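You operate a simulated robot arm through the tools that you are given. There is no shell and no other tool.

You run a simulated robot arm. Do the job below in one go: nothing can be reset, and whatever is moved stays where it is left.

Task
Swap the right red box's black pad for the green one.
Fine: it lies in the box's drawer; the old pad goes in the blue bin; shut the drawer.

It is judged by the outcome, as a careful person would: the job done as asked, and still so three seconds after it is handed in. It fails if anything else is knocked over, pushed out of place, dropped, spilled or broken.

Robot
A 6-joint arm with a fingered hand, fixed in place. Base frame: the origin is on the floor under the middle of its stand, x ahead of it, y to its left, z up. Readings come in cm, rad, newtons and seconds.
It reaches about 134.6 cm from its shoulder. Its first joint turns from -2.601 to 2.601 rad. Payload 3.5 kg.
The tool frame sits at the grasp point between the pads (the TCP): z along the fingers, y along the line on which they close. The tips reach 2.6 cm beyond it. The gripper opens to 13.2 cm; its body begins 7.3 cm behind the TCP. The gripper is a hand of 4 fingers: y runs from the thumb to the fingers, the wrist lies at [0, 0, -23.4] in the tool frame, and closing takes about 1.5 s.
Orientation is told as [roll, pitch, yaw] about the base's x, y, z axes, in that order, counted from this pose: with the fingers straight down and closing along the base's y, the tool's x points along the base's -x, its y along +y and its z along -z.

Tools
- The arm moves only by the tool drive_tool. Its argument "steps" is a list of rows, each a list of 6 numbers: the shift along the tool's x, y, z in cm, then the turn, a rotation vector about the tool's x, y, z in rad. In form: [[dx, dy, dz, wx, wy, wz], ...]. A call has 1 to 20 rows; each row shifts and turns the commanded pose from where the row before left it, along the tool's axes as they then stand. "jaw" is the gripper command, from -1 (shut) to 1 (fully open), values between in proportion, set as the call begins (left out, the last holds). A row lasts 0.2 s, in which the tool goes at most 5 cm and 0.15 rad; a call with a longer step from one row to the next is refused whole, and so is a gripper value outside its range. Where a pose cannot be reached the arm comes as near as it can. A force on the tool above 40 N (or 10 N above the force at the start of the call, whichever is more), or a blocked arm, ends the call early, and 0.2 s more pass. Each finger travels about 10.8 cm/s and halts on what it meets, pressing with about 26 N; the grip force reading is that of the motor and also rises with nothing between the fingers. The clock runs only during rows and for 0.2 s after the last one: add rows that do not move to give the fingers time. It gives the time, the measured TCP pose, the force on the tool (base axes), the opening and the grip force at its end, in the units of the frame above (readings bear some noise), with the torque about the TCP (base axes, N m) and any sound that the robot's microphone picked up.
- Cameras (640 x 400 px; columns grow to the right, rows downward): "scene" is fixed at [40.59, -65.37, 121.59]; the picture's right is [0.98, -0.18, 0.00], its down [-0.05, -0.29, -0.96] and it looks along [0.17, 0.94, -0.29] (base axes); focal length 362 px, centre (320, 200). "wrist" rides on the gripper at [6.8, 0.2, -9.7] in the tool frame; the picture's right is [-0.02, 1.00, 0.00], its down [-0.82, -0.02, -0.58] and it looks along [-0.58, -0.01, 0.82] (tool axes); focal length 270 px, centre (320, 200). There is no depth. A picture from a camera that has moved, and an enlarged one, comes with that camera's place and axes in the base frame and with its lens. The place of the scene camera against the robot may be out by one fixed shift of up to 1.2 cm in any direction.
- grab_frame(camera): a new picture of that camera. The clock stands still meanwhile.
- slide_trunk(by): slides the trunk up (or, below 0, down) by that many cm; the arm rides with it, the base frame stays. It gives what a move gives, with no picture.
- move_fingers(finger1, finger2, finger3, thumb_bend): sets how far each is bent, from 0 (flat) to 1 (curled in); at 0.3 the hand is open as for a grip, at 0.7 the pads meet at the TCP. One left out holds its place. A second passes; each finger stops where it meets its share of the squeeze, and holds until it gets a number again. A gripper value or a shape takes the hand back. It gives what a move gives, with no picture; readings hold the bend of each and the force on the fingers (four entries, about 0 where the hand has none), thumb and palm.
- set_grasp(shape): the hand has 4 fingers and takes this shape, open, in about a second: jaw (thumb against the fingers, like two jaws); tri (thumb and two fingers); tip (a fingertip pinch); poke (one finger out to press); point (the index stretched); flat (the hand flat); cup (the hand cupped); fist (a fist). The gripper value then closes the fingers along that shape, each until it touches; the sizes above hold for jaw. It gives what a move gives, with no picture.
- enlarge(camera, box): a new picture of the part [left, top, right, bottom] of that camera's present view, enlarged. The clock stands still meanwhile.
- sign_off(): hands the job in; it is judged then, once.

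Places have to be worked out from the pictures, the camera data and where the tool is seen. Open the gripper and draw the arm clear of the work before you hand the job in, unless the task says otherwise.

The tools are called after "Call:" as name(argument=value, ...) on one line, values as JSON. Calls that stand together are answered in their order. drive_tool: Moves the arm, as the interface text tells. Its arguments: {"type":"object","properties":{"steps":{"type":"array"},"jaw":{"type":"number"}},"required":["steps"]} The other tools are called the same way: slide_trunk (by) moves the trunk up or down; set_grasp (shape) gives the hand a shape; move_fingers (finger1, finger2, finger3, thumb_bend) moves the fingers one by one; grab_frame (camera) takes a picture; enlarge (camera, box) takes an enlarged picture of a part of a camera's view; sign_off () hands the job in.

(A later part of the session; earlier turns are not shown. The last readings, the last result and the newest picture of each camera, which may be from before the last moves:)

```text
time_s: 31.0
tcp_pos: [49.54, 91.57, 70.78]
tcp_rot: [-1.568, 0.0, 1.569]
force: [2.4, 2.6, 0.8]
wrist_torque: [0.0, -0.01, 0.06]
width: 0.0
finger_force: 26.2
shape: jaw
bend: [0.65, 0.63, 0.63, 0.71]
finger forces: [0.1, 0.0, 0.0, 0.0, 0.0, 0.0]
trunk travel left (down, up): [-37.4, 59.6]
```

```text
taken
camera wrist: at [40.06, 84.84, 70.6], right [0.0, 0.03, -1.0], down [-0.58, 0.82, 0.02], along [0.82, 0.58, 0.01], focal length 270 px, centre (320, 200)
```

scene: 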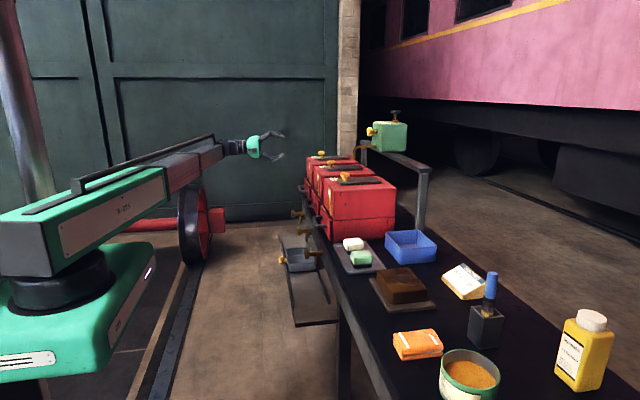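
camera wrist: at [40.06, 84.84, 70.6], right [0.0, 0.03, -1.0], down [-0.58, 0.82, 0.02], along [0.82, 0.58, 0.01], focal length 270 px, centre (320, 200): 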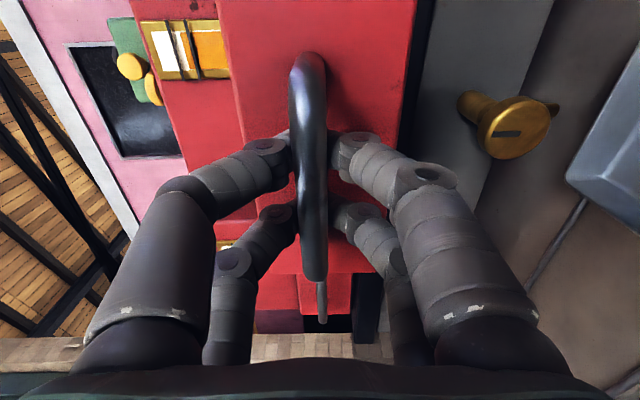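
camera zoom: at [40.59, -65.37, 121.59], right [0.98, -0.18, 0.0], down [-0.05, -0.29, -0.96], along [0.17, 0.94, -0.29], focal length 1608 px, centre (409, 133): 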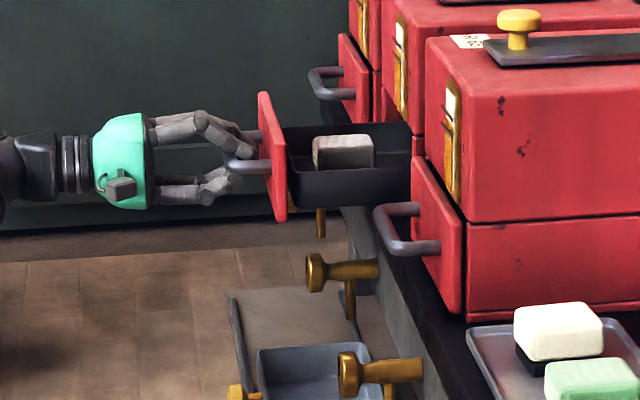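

The pad in R 49's drawer looks greyish rather than green; I zoom in to judge its colour.

Call:
enlarge(camera="scene", box=[285, 185, 335, 225])

Call:
enlarge(camera="scene", box=[335, 230, 380, 275])

```text
10.00 times, centred on (310, 205) of scene
camera zoom: at [40.59, -65.37, 121.59], right [0.98, -0.18, 0.0], down [-0.05, -0.29, -0.96], along [0.17, 0.94, -0.29], focal length 3618 px, centre (420, 150)
```

zoom: 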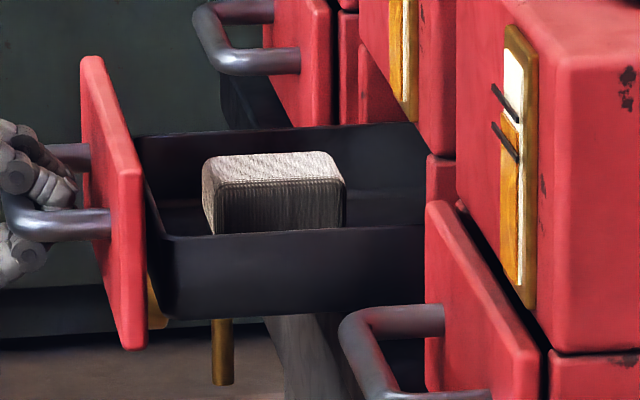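

```text
8.89 times, centred on (358, 252) of scene
camera zoom: at [40.59, -65.37, 121.59], right [0.98, -0.18, 0.0], down [-0.05, -0.29, -0.96], along [0.17, 0.94, -0.29], focal length 3216 px, centre (-13, -267)
```

zoom: 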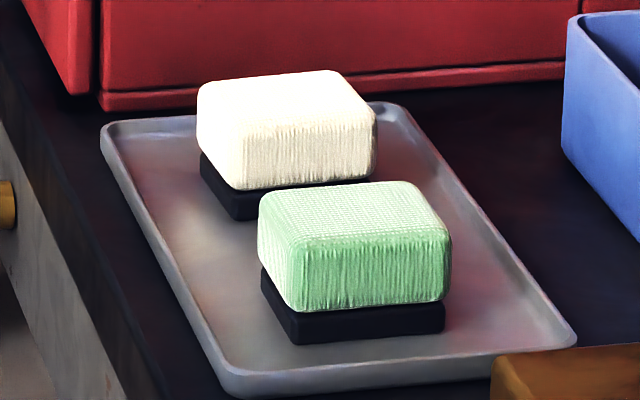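

R 49's drawer holds a beige pad, not black or green. So the text means: the box's own pad lies in its drawer, the fresh green one is on the tray, and the right-hand box R 65 should hold the black one. I push R 49's drawer fully shut again.

Call:
drive_tool(steps=[[0, 0, 1, 0, 0, 0], [0, 0, 2, 0, 0, 0], [0, 0, 2, 0, 0, 0], [0, 0, 2, 0, 0, 0], [0, 0, 2, 0, 0, 0], [0, 0, 1.5, 0, 0, 0], [0, 0, 1, 0, 0, 0], [0, 0, 0.5, 0, 0, 0]])

Call:
enlarge(camera="scene", box=[285, 170, 355, 240])

```text
time_s: 32.8
tcp_pos: [61.74, 91.69, 70.9]
tcp_rot: [-1.569, 0.0, 1.57]
force: [-2.4, 0.3, -0.3]
wrist_torque: [-0.01, -0.01, 0.06]
width: 0.01
finger_force: 26.0
shape: jaw
bend: [0.65, 0.63, 0.63, 0.71]
finger forces: [0.0, 0.0, 0.0, 0.0, 0.0, 0.0]
trunk travel left (down, up): [-37.4, 59.6]
```

```text
5.71 times, centred on (320, 205) of scene
camera zoom: at [40.59, -65.37, 121.59], right [0.98, -0.18, 0.0], down [-0.05, -0.29, -0.96], along [0.17, 0.94, -0.29], focal length 2068 px, centre (320, 171)
```

zoom: 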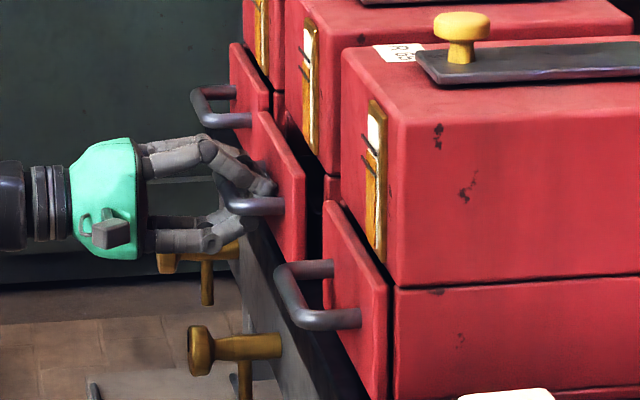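

It's still about 2 cm open because of slack in the hook. I keep pushing forward gently until it meets the stop.

Call:
drive_tool(steps=[[0, 0, 0.5, 0, 0, 0], [0, 0, 0.5, 0, 0, 0], [0, 0, 0.5, 0, 0, 0], [0, 0, 0.3, 0, 0, 0], [0, 0, 0.3, 0, 0, 0]])

Call:
enlarge(camera="scene", box=[285, 170, 355, 240])

Call:
grab_frame(camera="wrist")

```text
time_s: 33.9
tcp_pos: [62.9, 91.88, 70.85]
tcp_rot: [-1.571, -0.001, 1.571]
force: [-11.6, -1.5, 1.8]
wrist_torque: [0.02, -0.04, 0.21]
width: 0.0
finger_force: 26.0
shape: jaw
bend: [0.65, 0.66, 0.65, 0.7]
finger forces: [0.1, 0.1, 0.0, 0.0, 0.0, 0.1]
trunk travel left (down, up): [-37.4, 59.6]
stopped in row 5: the force on the tool passed its limit at 43 N (the readings are from after the stop); the commanded pose is now the measured one
```

```text
5.71 times, centred on (320, 205) of scene
camera zoom: at [40.59, -65.37, 121.59], right [0.98, -0.18, 0.0], down [-0.05, -0.29, -0.96], along [0.17, 0.94, -0.29], focal length 2068 px, centre (320, 171)
```

zoom: 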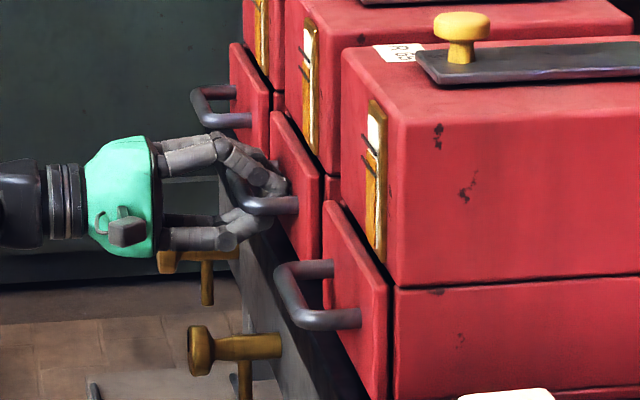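

```text
taken
camera wrist: at [53.35, 85.0, 70.68], right [0.0, 0.03, -1.0], down [-0.58, 0.81, 0.02], along [0.82, 0.58, 0.01], focal length 270 px, centre (320, 200)
```

wrist: 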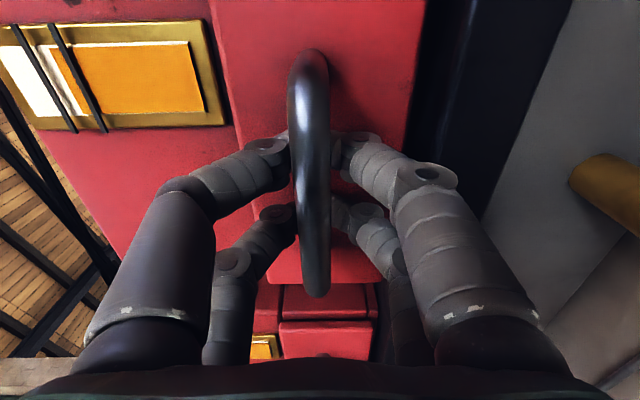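

The drawer looks flush again. I ease off 0.6 cm within the slack, then open the jaws and draw back.

Call:
drive_tool(steps=[[0, 0, -0.6, 0, 0, 0]])

Call:
drive_tool(steps=[[0, 0, 0, 0, 0, 0], [0, 0, 0, 0, 0, 0], [0, 0, 0, 0, 0, 0], [0, 0, 0, 0, 0, 0], [0, 0, -0.5, 0, 0, 0], [0, 0, -2, 0, 0, 0], [0, 0, -3, 0, 0, 0], [0, 0, -3, 0, 0, 0], [0, 0, -2.5, 0, 0, 0], [0, 0, -1, 0, 0, 0]], jaw=-0.05)

Call:
enlarge(camera="scene", box=[300, 190, 350, 240])

Call:
grab_frame(camera="wrist")

```text
time_s: 34.3
tcp_pos: [62.53, 91.82, 70.87]
tcp_rot: [-1.572, 0.0, 1.571]
force: [0.5, -0.3, 0.7]
wrist_torque: [-0.03, 0.01, -0.02]
width: 0.01
finger_force: 25.9
shape: jaw
bend: [0.65, 0.65, 0.65, 0.7]
finger forces: [0.0, 0.0, 0.1, 0.0, 0.1, 0.0]
trunk travel left (down, up): [-37.4, 59.6]
```

```text
time_s: 36.5
tcp_pos: [50.33, 91.83, 70.99]
tcp_rot: [-1.571, 0.001, 1.57]
force: [-0.3, -0.7, 0.6]
wrist_torque: [0.01, 0.0, -0.01]
width: 6.24
finger_force: 0.1
shape: jaw
bend: [0.73, 0.73, 0.73, 0.7]
finger forces: [0.0, 0.0, 0.1, 0.0, 0.1, 0.0]
trunk travel left (down, up): [-37.4, 59.6]
```

```text
8.00 times, centred on (325, 215) of scene
camera zoom: at [40.59, -65.37, 121.59], right [0.98, -0.18, 0.0], down [-0.05, -0.29, -0.96], along [0.17, 0.94, -0.29], focal length 2895 px, centre (280, 80)
```

zoom: 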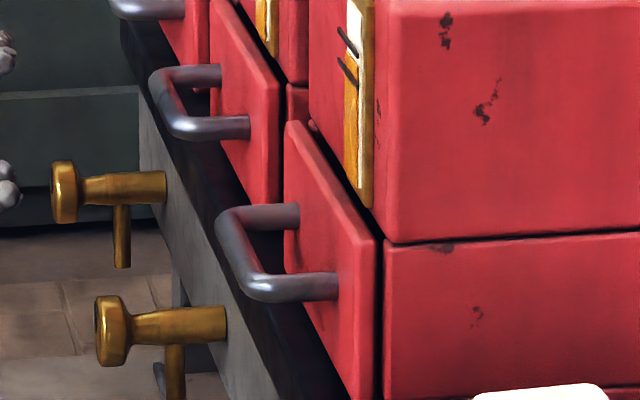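

```text
taken
camera wrist: at [40.79, 84.96, 70.63], right [0.0, 0.03, -1.0], down [-0.58, 0.82, 0.02], along [0.82, 0.58, 0.02], focal length 270 px, centre (320, 200)
```

wrist: 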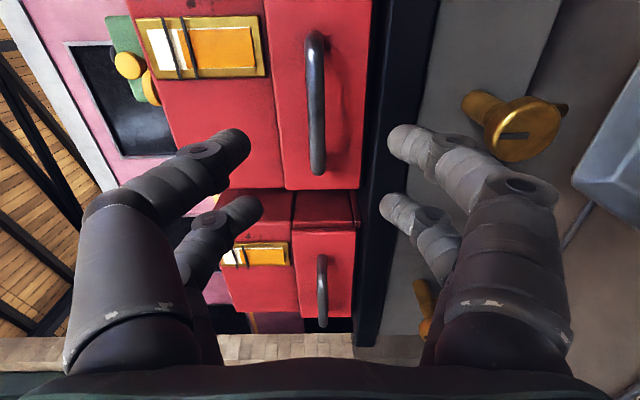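

R 49's drawer is exactly as it was before. Now I shift 24.7 cm in -y to face R 65's handle (centre y≈67.1).

Call:
drive_tool(steps=[[2, 0, 0, 0, 0, 0], [4, 0, 0, 0, 0, 0], [4, 0, 0, 0, 0, 0], [4, 0, 0, 0, 0, 0], [4, 0, 0, 0, 0, 0], [4, 0, 0, 0, 0, 0], [2.7, 0, 0, 0, 0, 0]])

Call:
grab_frame(camera="wrist")

Call:
grab_frame(camera="scene")

```text
time_s: 38.1
tcp_pos: [50.6, 67.0, 70.99]
tcp_rot: [-1.571, -0.001, 1.57]
force: [0.6, 0.1, -0.1]
wrist_torque: [-0.01, 0.0, -0.02]
width: 6.21
finger_force: 0.0
shape: jaw
bend: [0.73, 0.73, 0.73, 0.7]
finger forces: [0.0, 0.1, 0.0, 0.1, 0.0, 0.0]
trunk travel left (down, up): [-37.4, 59.6]
```

```text
taken
camera wrist: at [41.1, 60.18, 70.6], right [0.0, 0.03, -1.0], down [-0.58, 0.82, 0.02], along [0.82, 0.58, 0.01], focal length 270 px, centre (320, 200)
```

wrist: 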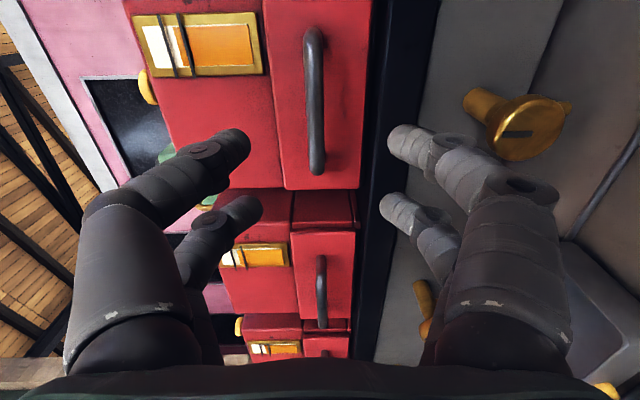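

```text
taken
```

scene: 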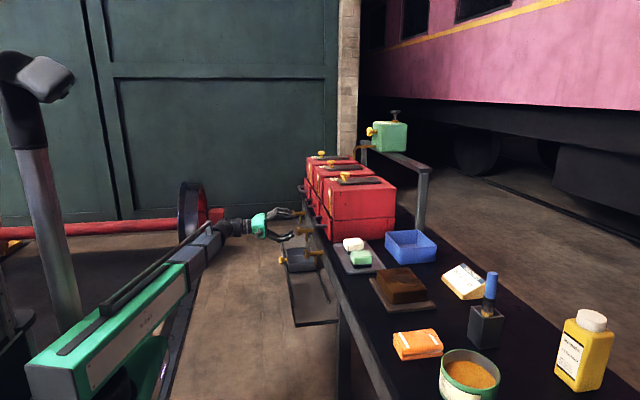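

The view matches the R 49 approach exactly. I advance 11.3 cm and hook the bar as before.

Call:
drive_tool(steps=[[0, 0, 3, 0, 0, 0], [0, 0, 3, 0, 0, 0], [0, 0, 2.5, 0, 0, 0], [0, 0, 1.5, 0, 0, 0], [0, 0, 1, 0, 0, 0], [0, 0, 0.3, 0, 0, 0]])

Call:
drive_tool(steps=[[0, 0, 0, 0, 0, 0], [0, 0, 0, 0, 0, 0], [0, 0, 0, 0, 0, 0], [0, 0, 0, 0, 0, 0], [0, 0, 0, 0, 0, 0]], jaw=-1)

Call:
grab_frame(camera="wrist")

```text
time_s: 39.5
tcp_pos: [61.92, 66.86, 70.84]
tcp_rot: [-1.566, -0.001, 1.57]
force: [0.2, 0.2, 0.2]
wrist_torque: [-0.03, -0.01, 0.0]
width: 6.24
finger_force: 0.1
shape: jaw
bend: [0.73, 0.73, 0.73, 0.7]
finger forces: [0.0, 0.1, 0.1, 0.0, 0.0, 0.1]
trunk travel left (down, up): [-37.4, 59.6]
```

```text
time_s: 40.7
tcp_pos: [61.92, 66.91, 70.97]
tcp_rot: [-1.565, -0.001, 1.571]
force: [1.4, -0.2, 1.9]
wrist_torque: [-0.02, 0.03, 0.03]
width: 0.0
finger_force: 26.0
shape: jaw
bend: [0.65, 0.63, 0.63, 0.7]
finger forces: [0.0, 0.0, 0.0, 0.0, 0.1, 0.0]
trunk travel left (down, up): [-37.4, 59.6]
```

```text
taken
camera wrist: at [52.28, 60.13, 70.58], right [0.0, 0.03, -1.0], down [-0.58, 0.82, 0.02], along [0.82, 0.58, 0.01], focal length 270 px, centre (320, 200)
```

wrist: 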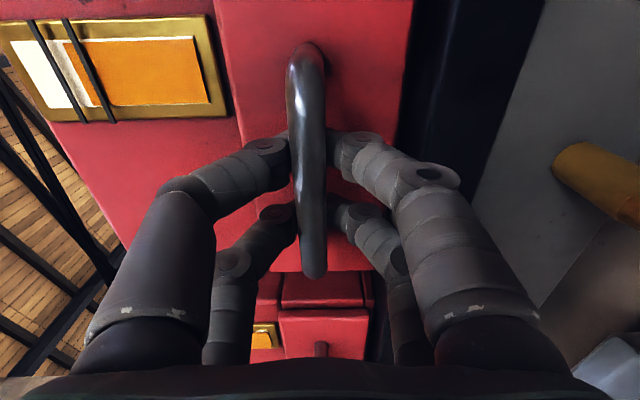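

The bar is hooked the same way. I pull R 65's drawer out about 12 cm and look inside.

Call:
drive_tool(steps=[[0, 0, -0.5, 0, 0, 0], [0, 0, -1, 0, 0, 0], [0, 0, -1.5, 0, 0, 0], [0, 0, -2, 0, 0, 0], [0, 0, -2, 0, 0, 0], [0, 0, -2, 0, 0, 0], [0, 0, -2, 0, 0, 0], [0, 0, -1, 0, 0, 0]])

Call:
enlarge(camera="scene", box=[270, 180, 370, 250])

```text
time_s: 42.5
tcp_pos: [49.89, 67.31, 70.98]
tcp_rot: [-1.571, -0.001, 1.572]
force: [2.2, -1.0, 1.6]
wrist_torque: [-0.03, 0.01, 0.0]
width: 0.0
finger_force: 25.5
shape: jaw
bend: [0.65, 0.63, 0.63, 0.7]
finger forces: [0.0, 0.0, 0.0, 0.1, 0.0, 0.0]
trunk travel left (down, up): [-37.4, 59.6]
```

```text
5.71 times, centred on (320, 215) of scene
camera zoom: at [40.59, -65.37, 121.59], right [0.98, -0.18, 0.0], down [-0.05, -0.29, -0.96], along [0.17, 0.94, -0.29], focal length 2068 px, centre (320, 114)
```

zoom: 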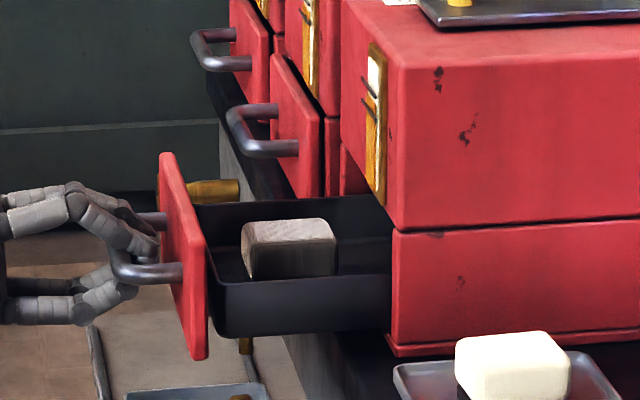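

R 65's drawer also has a light, brownish pad. I zoom in to compare its colour carefully.

Call:
enlarge(camera="scene", box=[300, 205, 340, 240])

Call:
grab_frame(camera="scene")

```text
11.43 times, centred on (320, 222) of scene
camera zoom: at [40.59, -65.37, 121.59], right [0.98, -0.18, 0.0], down [-0.05, -0.29, -0.96], along [0.17, 0.94, -0.29], focal length 4135 px, centre (320, -57)
```

zoom: 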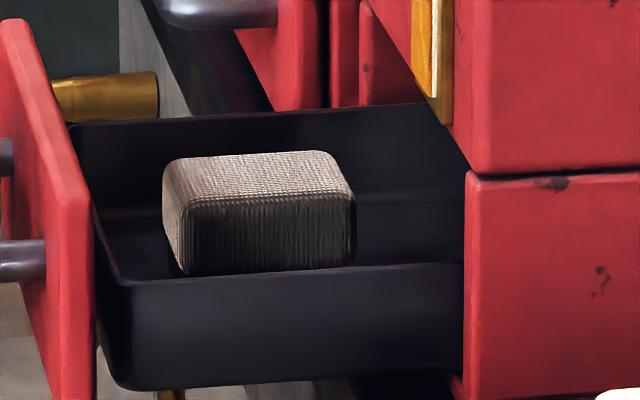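

```text
taken
```

scene: 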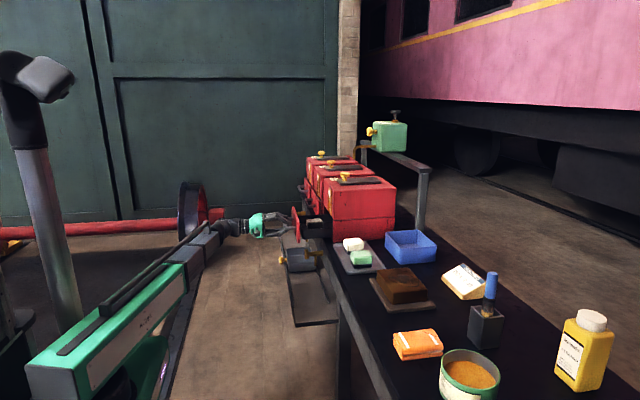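

The pad's side looks blackish-brown, darker than the one in R 49; lighting makes the top pale. I pull the drawer another 3.5 cm for access, then will view it from above with the wrist camera.

Call:
drive_tool(steps=[[0, 0, -0.5, 0, 0, 0], [0, 0, -1, 0, 0, 0], [0, 0, -1, 0, 0, 0], [0, 0, -1, 0, 0, 0]])

Call:
enlarge(camera="scene", box=[270, 180, 370, 250])

```text
time_s: 43.5
tcp_pos: [46.62, 67.15, 70.84]
tcp_rot: [-1.568, -0.001, 1.57]
force: [17.8, 4.2, 4.7]
wrist_torque: [-0.08, 0.06, 0.24]
width: 0.01
finger_force: 25.8
shape: jaw
bend: [0.65, 0.63, 0.63, 0.7]
finger forces: [0.1, 0.1, 0.0, 0.1, 0.0, 0.0]
trunk travel left (down, up): [-37.4, 59.6]
```

```text
5.71 times, centred on (320, 215) of scene
camera zoom: at [40.59, -65.37, 121.59], right [0.98, -0.18, 0.0], down [-0.05, -0.29, -0.96], along [0.17, 0.94, -0.29], focal length 2068 px, centre (320, 114)
```

zoom: 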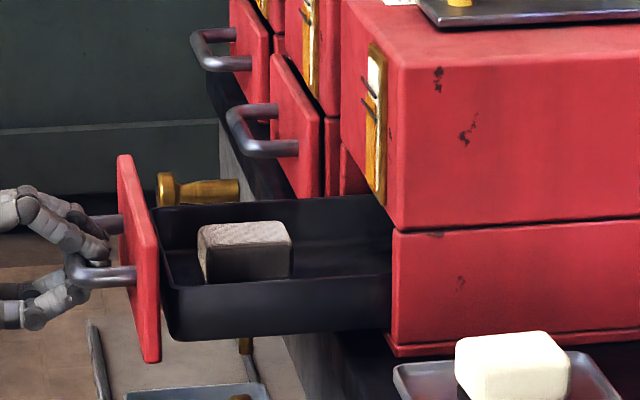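

The drawer reached its stop (about 15 cm out), with the pad near (58, 67). I release the bar and back off.

Call:
drive_tool(steps=[[0, 0, 0.5, 0, 0, 0]])

Call:
drive_tool(steps=[[0, 0, 0, 0, 0, 0], [0, 0, 0, 0, 0, 0], [0, 0, 0, 0, 0, 0], [0, 0, 0, 0, 0, 0], [0, 0, -0.5, 0, 0, 0], [0, 0, -1.5, 0, 0, 0], [0, 0, -2.5, 0, 0, 0], [0, 0, -3, 0, 0, 0], [0, 0, -1.5, 0, 0, 0]], jaw=-0.05)

Call:
enlarge(camera="scene", box=[230, 170, 370, 260])

```text
time_s: 43.9
tcp_pos: [46.89, 67.2, 70.83]
tcp_rot: [-1.57, 0.0, 1.571]
force: [0.0, 1.6, 2.3]
wrist_torque: [-0.03, 0.0, 0.01]
width: 0.01
finger_force: 26.2
shape: jaw
bend: [0.65, 0.63, 0.63, 0.7]
finger forces: [0.1, 0.0, 0.1, 0.0, 0.0, 0.0]
trunk travel left (down, up): [-37.4, 59.6]
```

```text
time_s: 45.9
tcp_pos: [37.91, 67.1, 70.85]
tcp_rot: [-1.567, -0.001, 1.572]
force: [0.3, -0.5, -0.1]
wrist_torque: [-0.02, -0.05, 0.01]
width: 6.22
finger_force: 0.1
shape: jaw
bend: [0.73, 0.73, 0.73, 0.7]
finger forces: [0.0, 0.0, 0.0, 0.1, 0.1, 0.0]
trunk travel left (down, up): [-37.4, 59.6]
```

```text
4.44 times, centred on (300, 215) of scene
camera zoom: at [40.59, -65.37, 121.59], right [0.98, -0.18, 0.0], down [-0.05, -0.29, -0.96], along [0.17, 0.94, -0.29], focal length 1608 px, centre (409, 133)
```

zoom: 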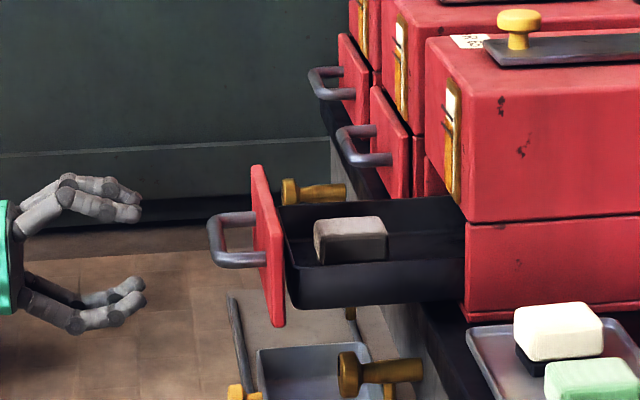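

The bar is free and the drawer stays open. I raise the trunk 40 cm, then turn the hand back to fingers-down.

Call:
slide_trunk(by=40)

Call:
drive_tool(steps=[[0, 3.497, -0.263, -0.15, 0, 0], [0, 3.497, -0.263, -0.15, 0, 0], [0, 3.497, -0.263, -0.15, 0, 0], [0, 3.497, -0.263, -0.15, 0, 0], [0, 3.497, -0.263, -0.15, 0, 0], [0, 3.497, -0.263, -0.15, 0, 0], [0, 3.497, -0.263, -0.15, 0, 0], [0, 3.497, -0.263, -0.15, 0, 0], [0, 3.497, -0.263, -0.15, 0, 0], [0, 3.497, -0.263, -0.15, 0, 0], [0, 1.655, -0.059, -0.0708, 0, 0]])

Call:
drive_tool(steps=[[0, 0, 0, 0, 0, 0.15], [0, 0, 0, 0, 0, 0.15], [0, 0, 0, 0, 0, 0.15], [0, 0, 0, 0, 0, 0.15], [0, 0, 0, 0, 0, 0.15], [0, 0, 0, 0, 0, 0.15], [0, 0, 0, 0, 0, 0.15], [0, 0, 0, 0, 0, 0.15], [0, 0, 0, 0, 0, 0.15], [0, 0, 0, 0, 0, 0.15], [0, 0, 0, 0, 0, 0.071]])

```text
time_s: 49.7
tcp_pos: [37.93, 67.01, 110.91]
tcp_rot: [-1.567, 0.001, 1.569]
force: [0.1, 1.2, -0.7]
wrist_torque: [0.0, 0.01, -0.03]
width: 6.2
finger_force: 0.0
shape: jaw
bend: [0.73, 0.73, 0.73, 0.7]
finger forces: [0.0, 0.0, 0.0, 0.0, 0.0, 0.1]
trunk travel left (down, up): [-77.4, 19.6]
```

```text
time_s: 52.1
tcp_pos: [14.5, 66.97, 87.59]
tcp_rot: [0.004, 0.0, 1.572]
force: [0.3, 0.1, -0.3]
wrist_torque: [-0.02, -0.01, -0.02]
width: 6.22
finger_force: 0.1
shape: jaw
bend: [0.73, 0.73, 0.73, 0.7]
finger forces: [0.1, 0.1, 0.0, 0.0, 0.0, 0.0]
out of reach, approached as far as the arm can: row 8, 10
trunk travel left (down, up): [-77.4, 19.6]
```

```text
time_s: 54.5
tcp_pos: [14.38, 67.03, 87.6]
tcp_rot: [0.001, 0.001, -0.002]
force: [-0.3, -0.9, -1.0]
wrist_torque: [-0.02, 0.02, 0.01]
width: 6.25
finger_force: 0.2
shape: jaw
bend: [0.73, 0.73, 0.73, 0.7]
finger forces: [0.0, 0.0, 0.0, 0.0, 0.0, 0.0]
trunk travel left (down, up): [-77.4, 19.6]
```

Hand is down again at (14.4, 67, 87.6). I move to x≈46 so the wrist camera looks straight into R 65's open drawer, with the jaws at about 10 cm.

Call:
drive_tool(steps=[[-3, 0, 0, 0, 0, 0], [-4.5, 0, 0, 0, 0, 0], [-4.8, 0, 0, 0, 0, 0], [-4.8, 0, 0, 0, 0, 0], [-4.8, 0, 0, 0, 0, 0], [-4.8, 0, 0, 0, 0, 0], [-3.5, 0, 0, 0, 0, 0], [-1.4, 0, 0, 0, 0, 0]], jaw=0.5)

Call:
grab_frame(camera="wrist")

Call:
enlarge(camera="wrist", box=[200, 60, 440, 280])

```text
time_s: 56.3
tcp_pos: [45.92, 66.94, 87.53]
tcp_rot: [-0.001, 0.002, 0.003]
force: [1.1, 0.2, 0.7]
wrist_torque: [-0.01, 0.0, 0.03]
width: 9.85
finger_force: 0.1
shape: jaw
bend: [0.64, 0.64, 0.64, 0.51]
finger forces: [0.0, 0.0, 0.0, 0.1, 0.1, 0.0]
out of reach, approached as far as the arm can: row 4
trunk travel left (down, up): [-77.4, 19.6]
```

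```text
taken
camera wrist: at [39.17, 67.15, 97.13], right [0.02, 1.0, 0.0], down [0.82, -0.02, 0.58], along [0.58, -0.01, -0.82], focal length 270 px, centre (320, 200)
```

wrist: 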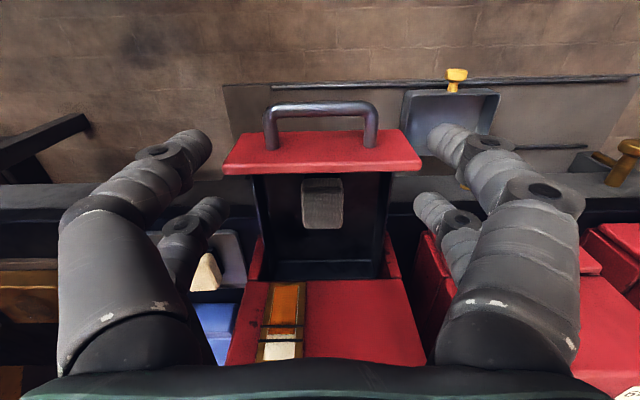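

```text
1.82 times, centred on (320, 170) of wrist
camera zoom: at [39.17, 67.15, 97.13], right [0.02, 1.0, 0.0], down [0.82, -0.02, 0.58], along [0.58, -0.01, -0.82], focal length 491 px, centre (320, 254)
```

zoom: 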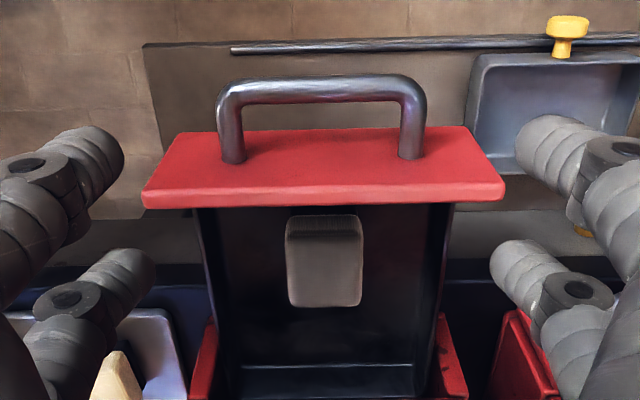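

From above R 65's pad is a dark grey-brown block (x 54–60.6, y 65–69.4), i.e. the "black" pad. To be sure R 49's isn't equally black (the job card names R 49), I go back and re-open R 49's drawer for a like-for-like comparison.

Call:
drive_tool(steps=[[2, 1.5, 0, 0, 0, 0], [3.5, 2.7, 0, 0, 0, 0], [3.6, 2.9, 0, 0, 0, 0], [3.6, 2.9, 0, 0, 0, 0], [3.6, 2.9, 0, 0, 0, 0], [3.6, 2.9, 0, 0, 0, 0], [3.6, 2.9, 0, 0, 0, 0], [3.6, 2.9, 0, 0, 0, 0], [3, 2, 0, 0, 0, 0], [1.4, 1, 0, 0, 0, 0]], jaw=-0.05)

Call:
drive_tool(steps=[[0, 0, 0, 0, 0, -0.1], [0, 0, 0, 0, 0, -0.15], [0, 0, 0, 0, 0, -0.15], [0, 0, 0, 0, 0, -0.15], [0, 0, 0, 0, 0, -0.15], [0, 0, 0, 0, 0, -0.15], [0, 0, 0, 0, 0, -0.15], [0, 0, 0, 0, 0, -0.15], [0, 0, 0, 0, 0, -0.15], [0, 0, 0, 0, 0, -0.15], [0, 0, 0, 0, 0, -0.12]])

Call:
drive_tool(steps=[[0, -3.497, -0.263, 0.15, 0, 0], [0, -3.497, -0.263, 0.15, 0, 0], [0, -3.497, -0.263, 0.15, 0, 0], [0, -3.497, -0.263, 0.15, 0, 0], [0, -3.497, -0.263, 0.15, 0, 0], [0, -3.497, -0.263, 0.15, 0, 0], [0, -3.497, -0.263, 0.15, 0, 0], [0, -3.497, -0.263, 0.15, 0, 0], [0, -3.497, -0.263, 0.15, 0, 0], [0, -3.497, -0.263, 0.15, 0, 0], [0, -1.655, -0.059, 0.0708, 0, 0]])

```text
time_s: 58.5
tcp_pos: [14.4, 91.69, 87.6]
tcp_rot: [0.0, 0.002, 0.0]
force: [0.2, 0.4, -0.2]
wrist_torque: [0.01, 0.01, -0.01]
width: 6.3
finger_force: 0.0
shape: jaw
bend: [0.73, 0.73, 0.73, 0.7]
finger forces: [0.0, 0.0, 0.0, 0.0, 0.0, 0.1]
out of reach, approached as far as the arm can: row 3
trunk travel left (down, up): [-77.4, 19.6]
```

```text
time_s: 60.9
tcp_pos: [14.55, 91.69, 87.64]
tcp_rot: [0.002, -0.002, 1.572]
force: [-0.3, 0.4, -0.1]
wrist_torque: [-0.03, -0.01, 0.01]
width: 6.3
finger_force: 0.1
shape: jaw
bend: [0.73, 0.73, 0.73, 0.7]
finger forces: [0.1, 0.0, 0.1, 0.0, 0.0, 0.1]
trunk travel left (down, up): [-77.4, 19.6]
```

```text
time_s: 63.3
tcp_pos: [37.92, 91.56, 110.85]
tcp_rot: [-1.572, -0.001, 1.572]
force: [-0.7, -1.1, -0.4]
wrist_torque: [-0.02, -0.02, -0.01]
width: 6.3
finger_force: 0.1
shape: jaw
bend: [0.73, 0.73, 0.73, 0.7]
finger forces: [0.1, 0.0, 0.0, 0.0, 0.1, 0.0]
trunk travel left (down, up): [-77.4, 19.6]
```

Horizontal again at y=91.6, and R 65's open drawer (y ≤ 77) is clear of the hand. I lower and hook R 49's bar as before.

Call:
slide_trunk(by=-39.9)

Call:
drive_tool(steps=[[0, 0, 3, 0, 0, 0], [0, 0, 4, 0, 0, 0], [0, 0, 4, 0, 0, 0], [0, 0, 4, 0, 0, 0], [0, 0, 3.5, 0, 0, 0], [0, 0, 2.5, 0, 0, 0], [0, 0, 1.5, 0, 0, 0], [0, 0, 1, 0, 0, 0], [0, 0, 0.4, 0, 0, 0]])

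Call:
grab_frame(camera="wrist")

```text
time_s: 67.1
tcp_pos: [37.92, 91.58, 70.98]
tcp_rot: [-1.566, 0.0, 1.57]
force: [-0.5, -0.9, 0.1]
wrist_torque: [-0.01, 0.01, 0.03]
width: 6.29
finger_force: 0.0
shape: jaw
bend: [0.73, 0.73, 0.73, 0.7]
finger forces: [0.0, 0.0, 0.0, 0.0, 0.0, 0.0]
trunk travel left (down, up): [-37.5, 59.5]
```

```text
time_s: 69.1
tcp_pos: [61.82, 91.68, 70.9]
tcp_rot: [-1.565, 0.0, 1.572]
force: [0.4, 1.0, -0.8]
wrist_torque: [-0.01, 0.0, -0.02]
width: 6.3
finger_force: 0.0
shape: jaw
bend: [0.73, 0.73, 0.73, 0.7]
finger forces: [0.0, 0.0, 0.0, 0.0, 0.1, 0.0]
trunk travel left (down, up): [-37.5, 59.5]
```

```text
taken
camera wrist: at [52.28, 84.92, 70.65], right [-0.01, 0.03, -1.0], down [-0.58, 0.82, 0.02], along [0.82, 0.58, 0.01], focal length 270 px, centre (320, 200)
```

wrist: 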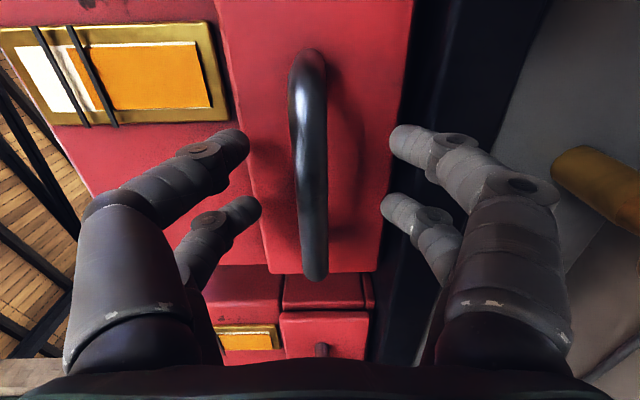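

Same pose as before around R 49's bar. I close behind it and pull about 14.5 cm so both drawers are open alike.

Call:
drive_tool(steps=[[0, 0, 0, 0, 0, 0], [0, 0, 0, 0, 0, 0], [0, 0, 0, 0, 0, 0], [0, 0, 0, 0, 0, 0], [0, 0, 0, 0, 0, 0]], jaw=-1)

Call:
drive_tool(steps=[[0, 0, -0.5, 0, 0, 0], [0, 0, -1, 0, 0, 0], [0, 0, -2, 0, 0, 0], [0, 0, -2, 0, 0, 0], [0, 0, -2, 0, 0, 0], [0, 0, -2, 0, 0, 0], [0, 0, -2, 0, 0, 0], [0, 0, -2, 0, 0, 0], [0, 0, -1, 0, 0, 0]])

Call:
enlarge(camera="scene", box=[270, 180, 370, 250])

Call:
enlarge(camera="scene", box=[280, 185, 340, 245])

```text
time_s: 70.3
tcp_pos: [61.77, 91.75, 71.02]
tcp_rot: [-1.566, 0.0, 1.572]
force: [1.4, 0.7, 2.8]
wrist_torque: [0.0, 0.03, 0.01]
width: 0.01
finger_force: 26.1
shape: jaw
bend: [0.64, 0.63, 0.63, 0.7]
finger forces: [0.0, 0.0, 0.0, 0.0, 0.1, 0.1]
trunk travel left (down, up): [-37.5, 59.5]
```

```text
time_s: 72.3
tcp_pos: [47.47, 91.54, 70.99]
tcp_rot: [-1.568, 0.0, 1.571]
force: [2.2, -0.9, 0.7]
wrist_torque: [0.02, -0.01, 0.01]
width: 0.0
finger_force: 26.2
shape: jaw
bend: [0.65, 0.63, 0.63, 0.7]
finger forces: [0.1, 0.0, 0.0, 0.0, 0.1, 0.0]
trunk travel left (down, up): [-37.5, 59.5]
```

```text
5.71 times, centred on (320, 215) of scene
camera zoom: at [40.59, -65.37, 121.59], right [0.98, -0.18, 0.0], down [-0.05, -0.29, -0.96], along [0.17, 0.94, -0.29], focal length 2068 px, centre (320, 114)
```

zoom: 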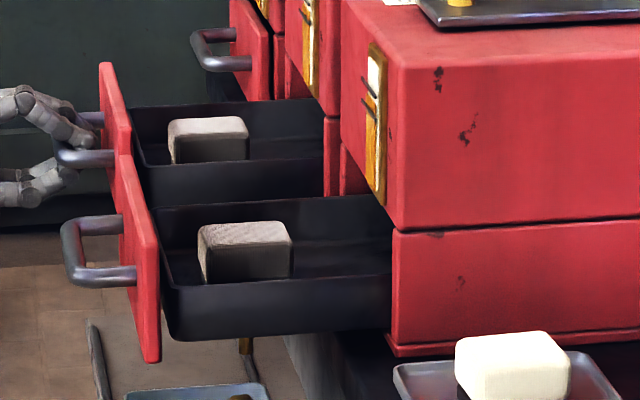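

```text
6.67 times, centred on (310, 215) of scene
camera zoom: at [40.59, -65.37, 121.59], right [0.98, -0.18, 0.0], down [-0.05, -0.29, -0.96], along [0.17, 0.94, -0.29], focal length 2412 px, centre (387, 100)
```

zoom: 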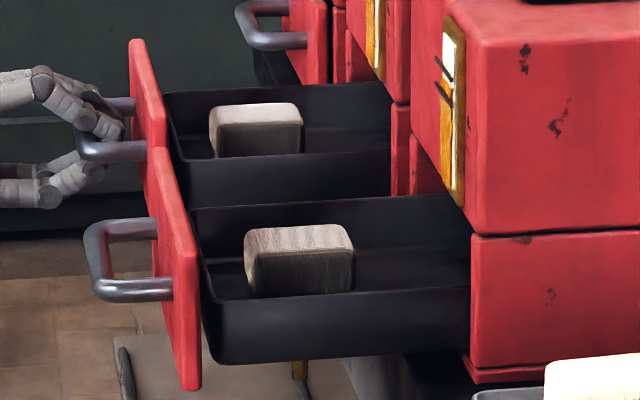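

The two pads look alike at this scale; I zoom on each for a direct comparison.

Call:
enlarge(camera="scene", box=[292, 196, 322, 216])

Call:
enlarge(camera="scene", box=[297, 214, 327, 234])

```text
16.00 times, centred on (307, 206) of scene
camera zoom: at [40.59, -65.37, 121.59], right [0.98, -0.18, 0.0], down [-0.05, -0.29, -0.96], along [0.17, 0.94, -0.29], focal length 5790 px, centre (528, 104)
```

zoom: 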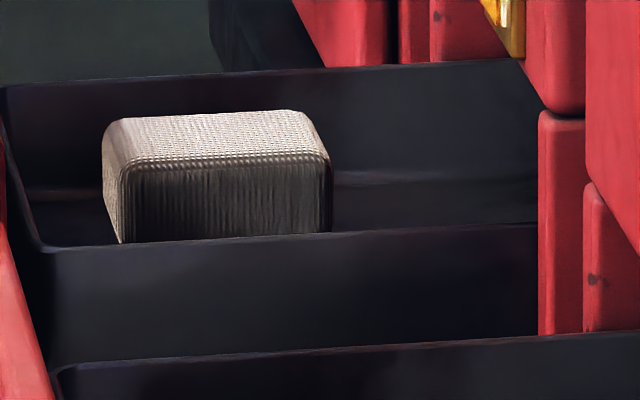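

```text
16.00 times, centred on (312, 224) of scene
camera zoom: at [40.59, -65.37, 121.59], right [0.98, -0.18, 0.0], down [-0.05, -0.29, -0.96], along [0.17, 0.94, -0.29], focal length 5790 px, centre (448, -184)
```

zoom: 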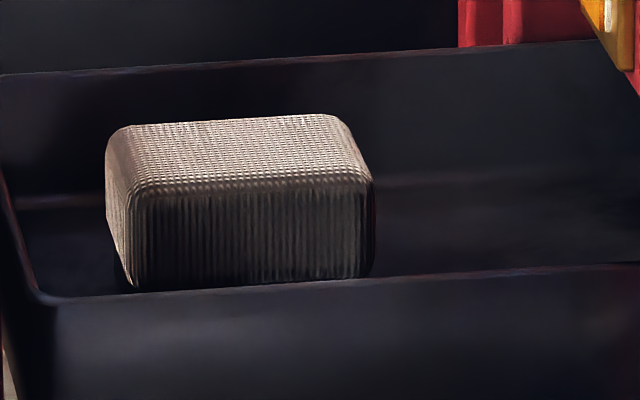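

Both boxes hold the same kind of black pad, so contents don't decide. I look for any other written hints in the scene (packet, bottle, tank, tray labels).

Call:
enlarge(camera="scene", box=[380, 300, 500, 400])

Call:
enlarge(camera="scene", box=[540, 300, 620, 395])

Call:
enlarge(camera="scene", box=[350, 100, 440, 170])

Call:
enlarge(camera="scene", box=[340, 220, 460, 320])

Call:
enlarge(camera="scene", box=[295, 140, 405, 215])

```text
4.00 times, centred on (440, 350) of scene
camera zoom: at [40.59, -65.37, 121.59], right [0.98, -0.18, 0.0], down [-0.05, -0.29, -0.96], along [0.17, 0.94, -0.29], focal length 1447 px, centre (-160, -400)
```

zoom: 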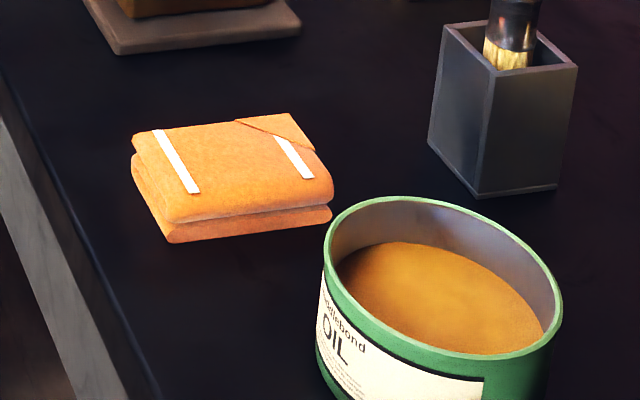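

```text
4.21 times, centred on (580, 348) of scene
camera zoom: at [40.59, -65.37, 121.59], right [0.98, -0.18, 0.0], down [-0.05, -0.29, -0.96], along [0.17, 0.94, -0.29], focal length 1524 px, centre (-775, -421)
```

zoom: 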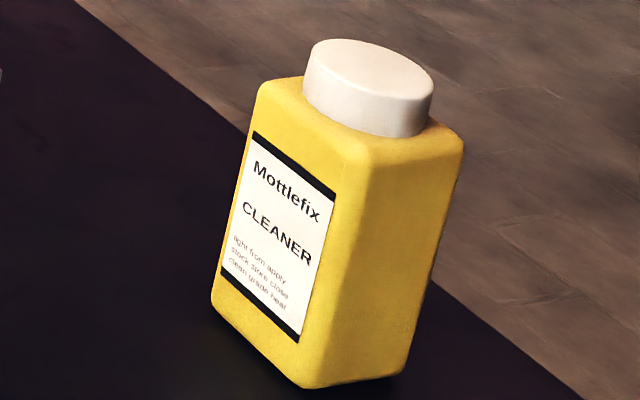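

```text
5.71 times, centred on (395, 135) of scene
camera zoom: at [40.59, -65.37, 121.59], right [0.98, -0.18, 0.0], down [-0.05, -0.29, -0.96], along [0.17, 0.94, -0.29], focal length 2068 px, centre (-109, 571)
```

zoom: 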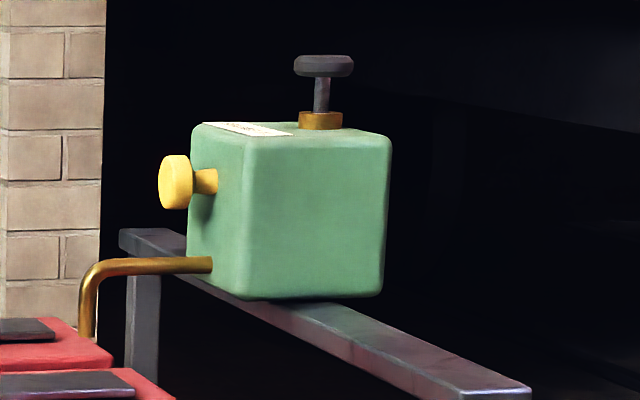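

```text
4.00 times, centred on (400, 270) of scene
camera zoom: at [40.59, -65.37, 121.59], right [0.98, -0.18, 0.0], down [-0.05, -0.29, -0.96], along [0.17, 0.94, -0.29], focal length 1447 px, centre (0, -80)
```

zoom: 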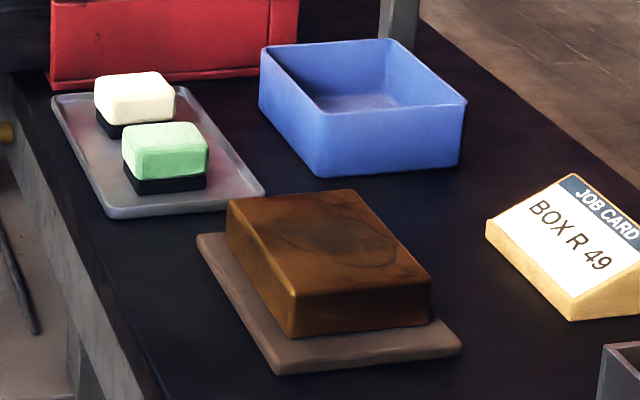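

```text
5.33 times, centred on (350, 178) of scene
camera zoom: at [40.59, -65.37, 121.59], right [0.98, -0.18, 0.0], down [-0.05, -0.29, -0.96], along [0.17, 0.94, -0.29], focal length 1930 px, centre (160, 320)
```

zoom: 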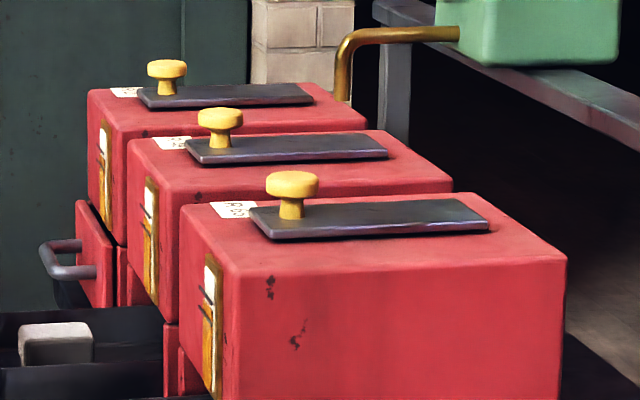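

No other hint appears; the card is just bench scenery (cleaner, oil, brush and rag for other jobs), so I follow the plain wording: the right-hand red box, R 65. First I push R 49's drawer fully shut again.

Call:
drive_tool(steps=[[0, 0, 1, 0, 0, 0], [0, 0, 2, 0, 0, 0], [0, 0, 2, 0, 0, 0], [0, 0, 2, 0, 0, 0], [0, 0, 2, 0, 0, 0], [0, 0, 2, 0, 0, 0], [0, 0, 1.5, 0, 0, 0], [0, 0, 1, 0, 0, 0], [0, 0, 0.8, 0, 0, 0]])

Call:
drive_tool(steps=[[0, 0, 0.4, 0, 0, 0], [0, 0, 0.3, 0, 0, 0], [0, 0, 0.3, 0, 0, 0], [0, 0, 0.3, 0, 0, 0], [0, 0, 0.3, 0, 0, 0]])

Call:
enlarge(camera="scene", box=[285, 170, 355, 240])

```text
time_s: 74.3
tcp_pos: [61.7, 91.76, 70.9]
tcp_rot: [-1.567, 0.0, 1.569]
force: [-2.0, -0.9, 0.6]
wrist_torque: [0.01, -0.01, 0.02]
width: 0.01
finger_force: 26.7
shape: jaw
bend: [0.65, 0.63, 0.63, 0.7]
finger forces: [0.1, 0.0, 0.0, 0.0, 0.1, 0.1]
trunk travel left (down, up): [-37.5, 59.5]
```

```text
time_s: 75.5
tcp_pos: [62.94, 91.56, 70.99]
tcp_rot: [-1.568, 0.001, 1.573]
force: [-33.5, -5.5, -3.8]
wrist_torque: [-0.09, 0.14, 0.25]
width: 0.0
finger_force: 26.0
shape: jaw
bend: [0.65, 0.66, 0.65, 0.7]
finger forces: [0.1, 0.0, 0.0, 0.0, 0.0, 0.1]
trunk travel left (down, up): [-37.5, 59.5]
```

```text
5.71 times, centred on (320, 205) of scene
camera zoom: at [40.59, -65.37, 121.59], right [0.98, -0.18, 0.0], down [-0.05, -0.29, -0.96], along [0.17, 0.94, -0.29], focal length 2068 px, centre (320, 171)
```

zoom: 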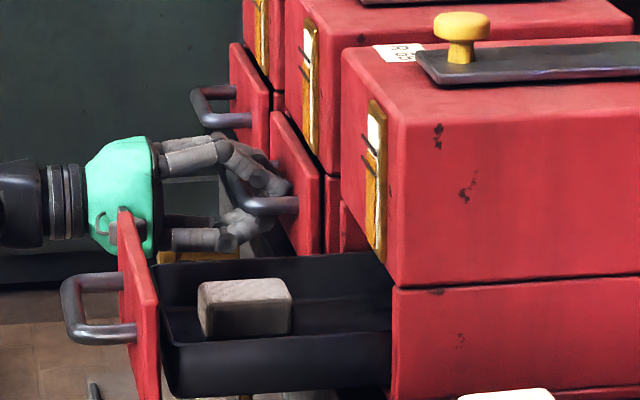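

R 49's drawer is pressed shut (33 N at the stop). I ease off, open the jaws and back away.

Call:
drive_tool(steps=[[0, 0, -0.7, 0, 0, 0]])

Call:
drive_tool(steps=[[0, 0, 0, 0, 0, 0], [0, 0, 0, 0, 0, 0], [0, 0, 0, 0, 0, 0], [0, 0, 0, 0, 0, 0], [0, 0, -0.5, 0, 0, 0], [0, 0, -2, 0, 0, 0], [0, 0, -4, 0, 0, 0], [0, 0, -4, 0, 0, 0], [0, 0, -4, 0, 0, 0], [0, 0, -4, 0, 0, 0], [0, 0, -4, 0, 0, 0], [0, 0, -1.8, 0, 0, 0]], jaw=-0.05)

Call:
enlarge(camera="scene", box=[285, 170, 355, 240])

Call:
slide_trunk(by=40)

```text
time_s: 75.9
tcp_pos: [62.83, 91.33, 70.93]
tcp_rot: [-1.569, -0.001, 1.567]
force: [0.1, -0.9, 0.1]
wrist_torque: [-0.01, -0.02, -0.02]
width: 0.0
finger_force: 25.8
shape: jaw
bend: [0.65, 0.65, 0.65, 0.7]
finger forces: [0.0, 0.0, 0.1, 0.0, 0.1, 0.0]
trunk travel left (down, up): [-37.5, 59.5]
```

```text
time_s: 78.5
tcp_pos: [38.18, 91.69, 70.95]
tcp_rot: [-1.565, -0.002, 1.571]
force: [0.0, 0.4, -0.3]
wrist_torque: [-0.02, 0.0, -0.01]
width: 6.24
finger_force: 0.0
shape: jaw
bend: [0.73, 0.73, 0.73, 0.7]
finger forces: [0.0, 0.1, 0.1, 0.0, 0.0, 0.0]
trunk travel left (down, up): [-37.5, 59.5]
```

```text
5.71 times, centred on (320, 205) of scene
camera zoom: at [40.59, -65.37, 121.59], right [0.98, -0.18, 0.0], down [-0.05, -0.29, -0.96], along [0.17, 0.94, -0.29], focal length 2068 px, centre (320, 171)
```

zoom: 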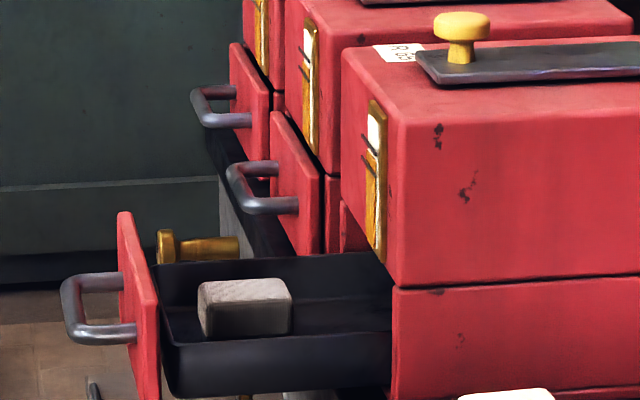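

```text
time_s: 82.3
tcp_pos: [38.21, 91.55, 110.84]
tcp_rot: [-1.566, 0.001, 1.571]
force: [-0.1, 0.1, 0.0]
wrist_torque: [0.01, -0.02, 0.01]
width: 6.22
finger_force: 0.1
shape: jaw
bend: [0.73, 0.73, 0.73, 0.7]
finger forces: [0.1, 0.0, 0.1, 0.0, 0.1, 0.0]
trunk travel left (down, up): [-77.5, 19.5]
```

R 49's drawer is back exactly where it was. Now I turn the hand to fingers-down with jaws closing along y.

Call:
drive_tool(steps=[[0, 3.497, -0.263, -0.15, 0, 0], [0, 3.497, -0.263, -0.15, 0, 0], [0, 3.497, -0.263, -0.15, 0, 0], [0, 3.497, -0.263, -0.15, 0, 0], [0, 3.497, -0.263, -0.15, 0, 0], [0, 3.497, -0.263, -0.15, 0, 0], [0, 3.497, -0.263, -0.15, 0, 0], [0, 3.497, -0.263, -0.15, 0, 0], [0, 3.497, -0.263, -0.15, 0, 0], [0, 3.497, -0.263, -0.15, 0, 0], [0, 1.655, -0.059, -0.0708, 0, 0]])

Call:
drive_tool(steps=[[0, 0, 0, 0, 0, 0.15], [0, 0, 0, 0, 0, 0.15], [0, 0, 0, 0, 0, 0.15], [0, 0, 0, 0, 0, 0.15], [0, 0, 0, 0, 0, 0.15], [0, 0, 0, 0, 0, 0.15], [0, 0, 0, 0, 0, 0.15], [0, 0, 0, 0, 0, 0.15], [0, 0, 0, 0, 0, 0.15], [0, 0, 0, 0, 0, 0.15], [0, 0, 0, 0, 0, 0.071]])

```text
time_s: 84.8
tcp_pos: [14.26, 91.84, 87.67]
tcp_rot: [0.006, 0.001, 1.571]
force: [0.0, 0.0, -0.3]
wrist_torque: [0.0, 0.01, -0.01]
width: 6.22
finger_force: 0.0
shape: jaw
bend: [0.73, 0.73, 0.73, 0.7]
finger forces: [0.1, 0.0, 0.0, 0.0, 0.0, 0.0]
trunk travel left (down, up): [-77.5, 19.5]
```

```text
time_s: 87.2
tcp_pos: [14.65, 91.81, 87.62]
tcp_rot: [0.0, 0.005, -0.001]
force: [0.3, 0.9, 0.3]
wrist_torque: [-0.02, -0.02, -0.01]
width: 6.25
finger_force: 0.0
shape: jaw
bend: [0.73, 0.73, 0.73, 0.7]
finger forces: [0.1, 0.1, 0.1, 0.0, 0.0, 0.1]
trunk travel left (down, up): [-77.5, 19.5]
```

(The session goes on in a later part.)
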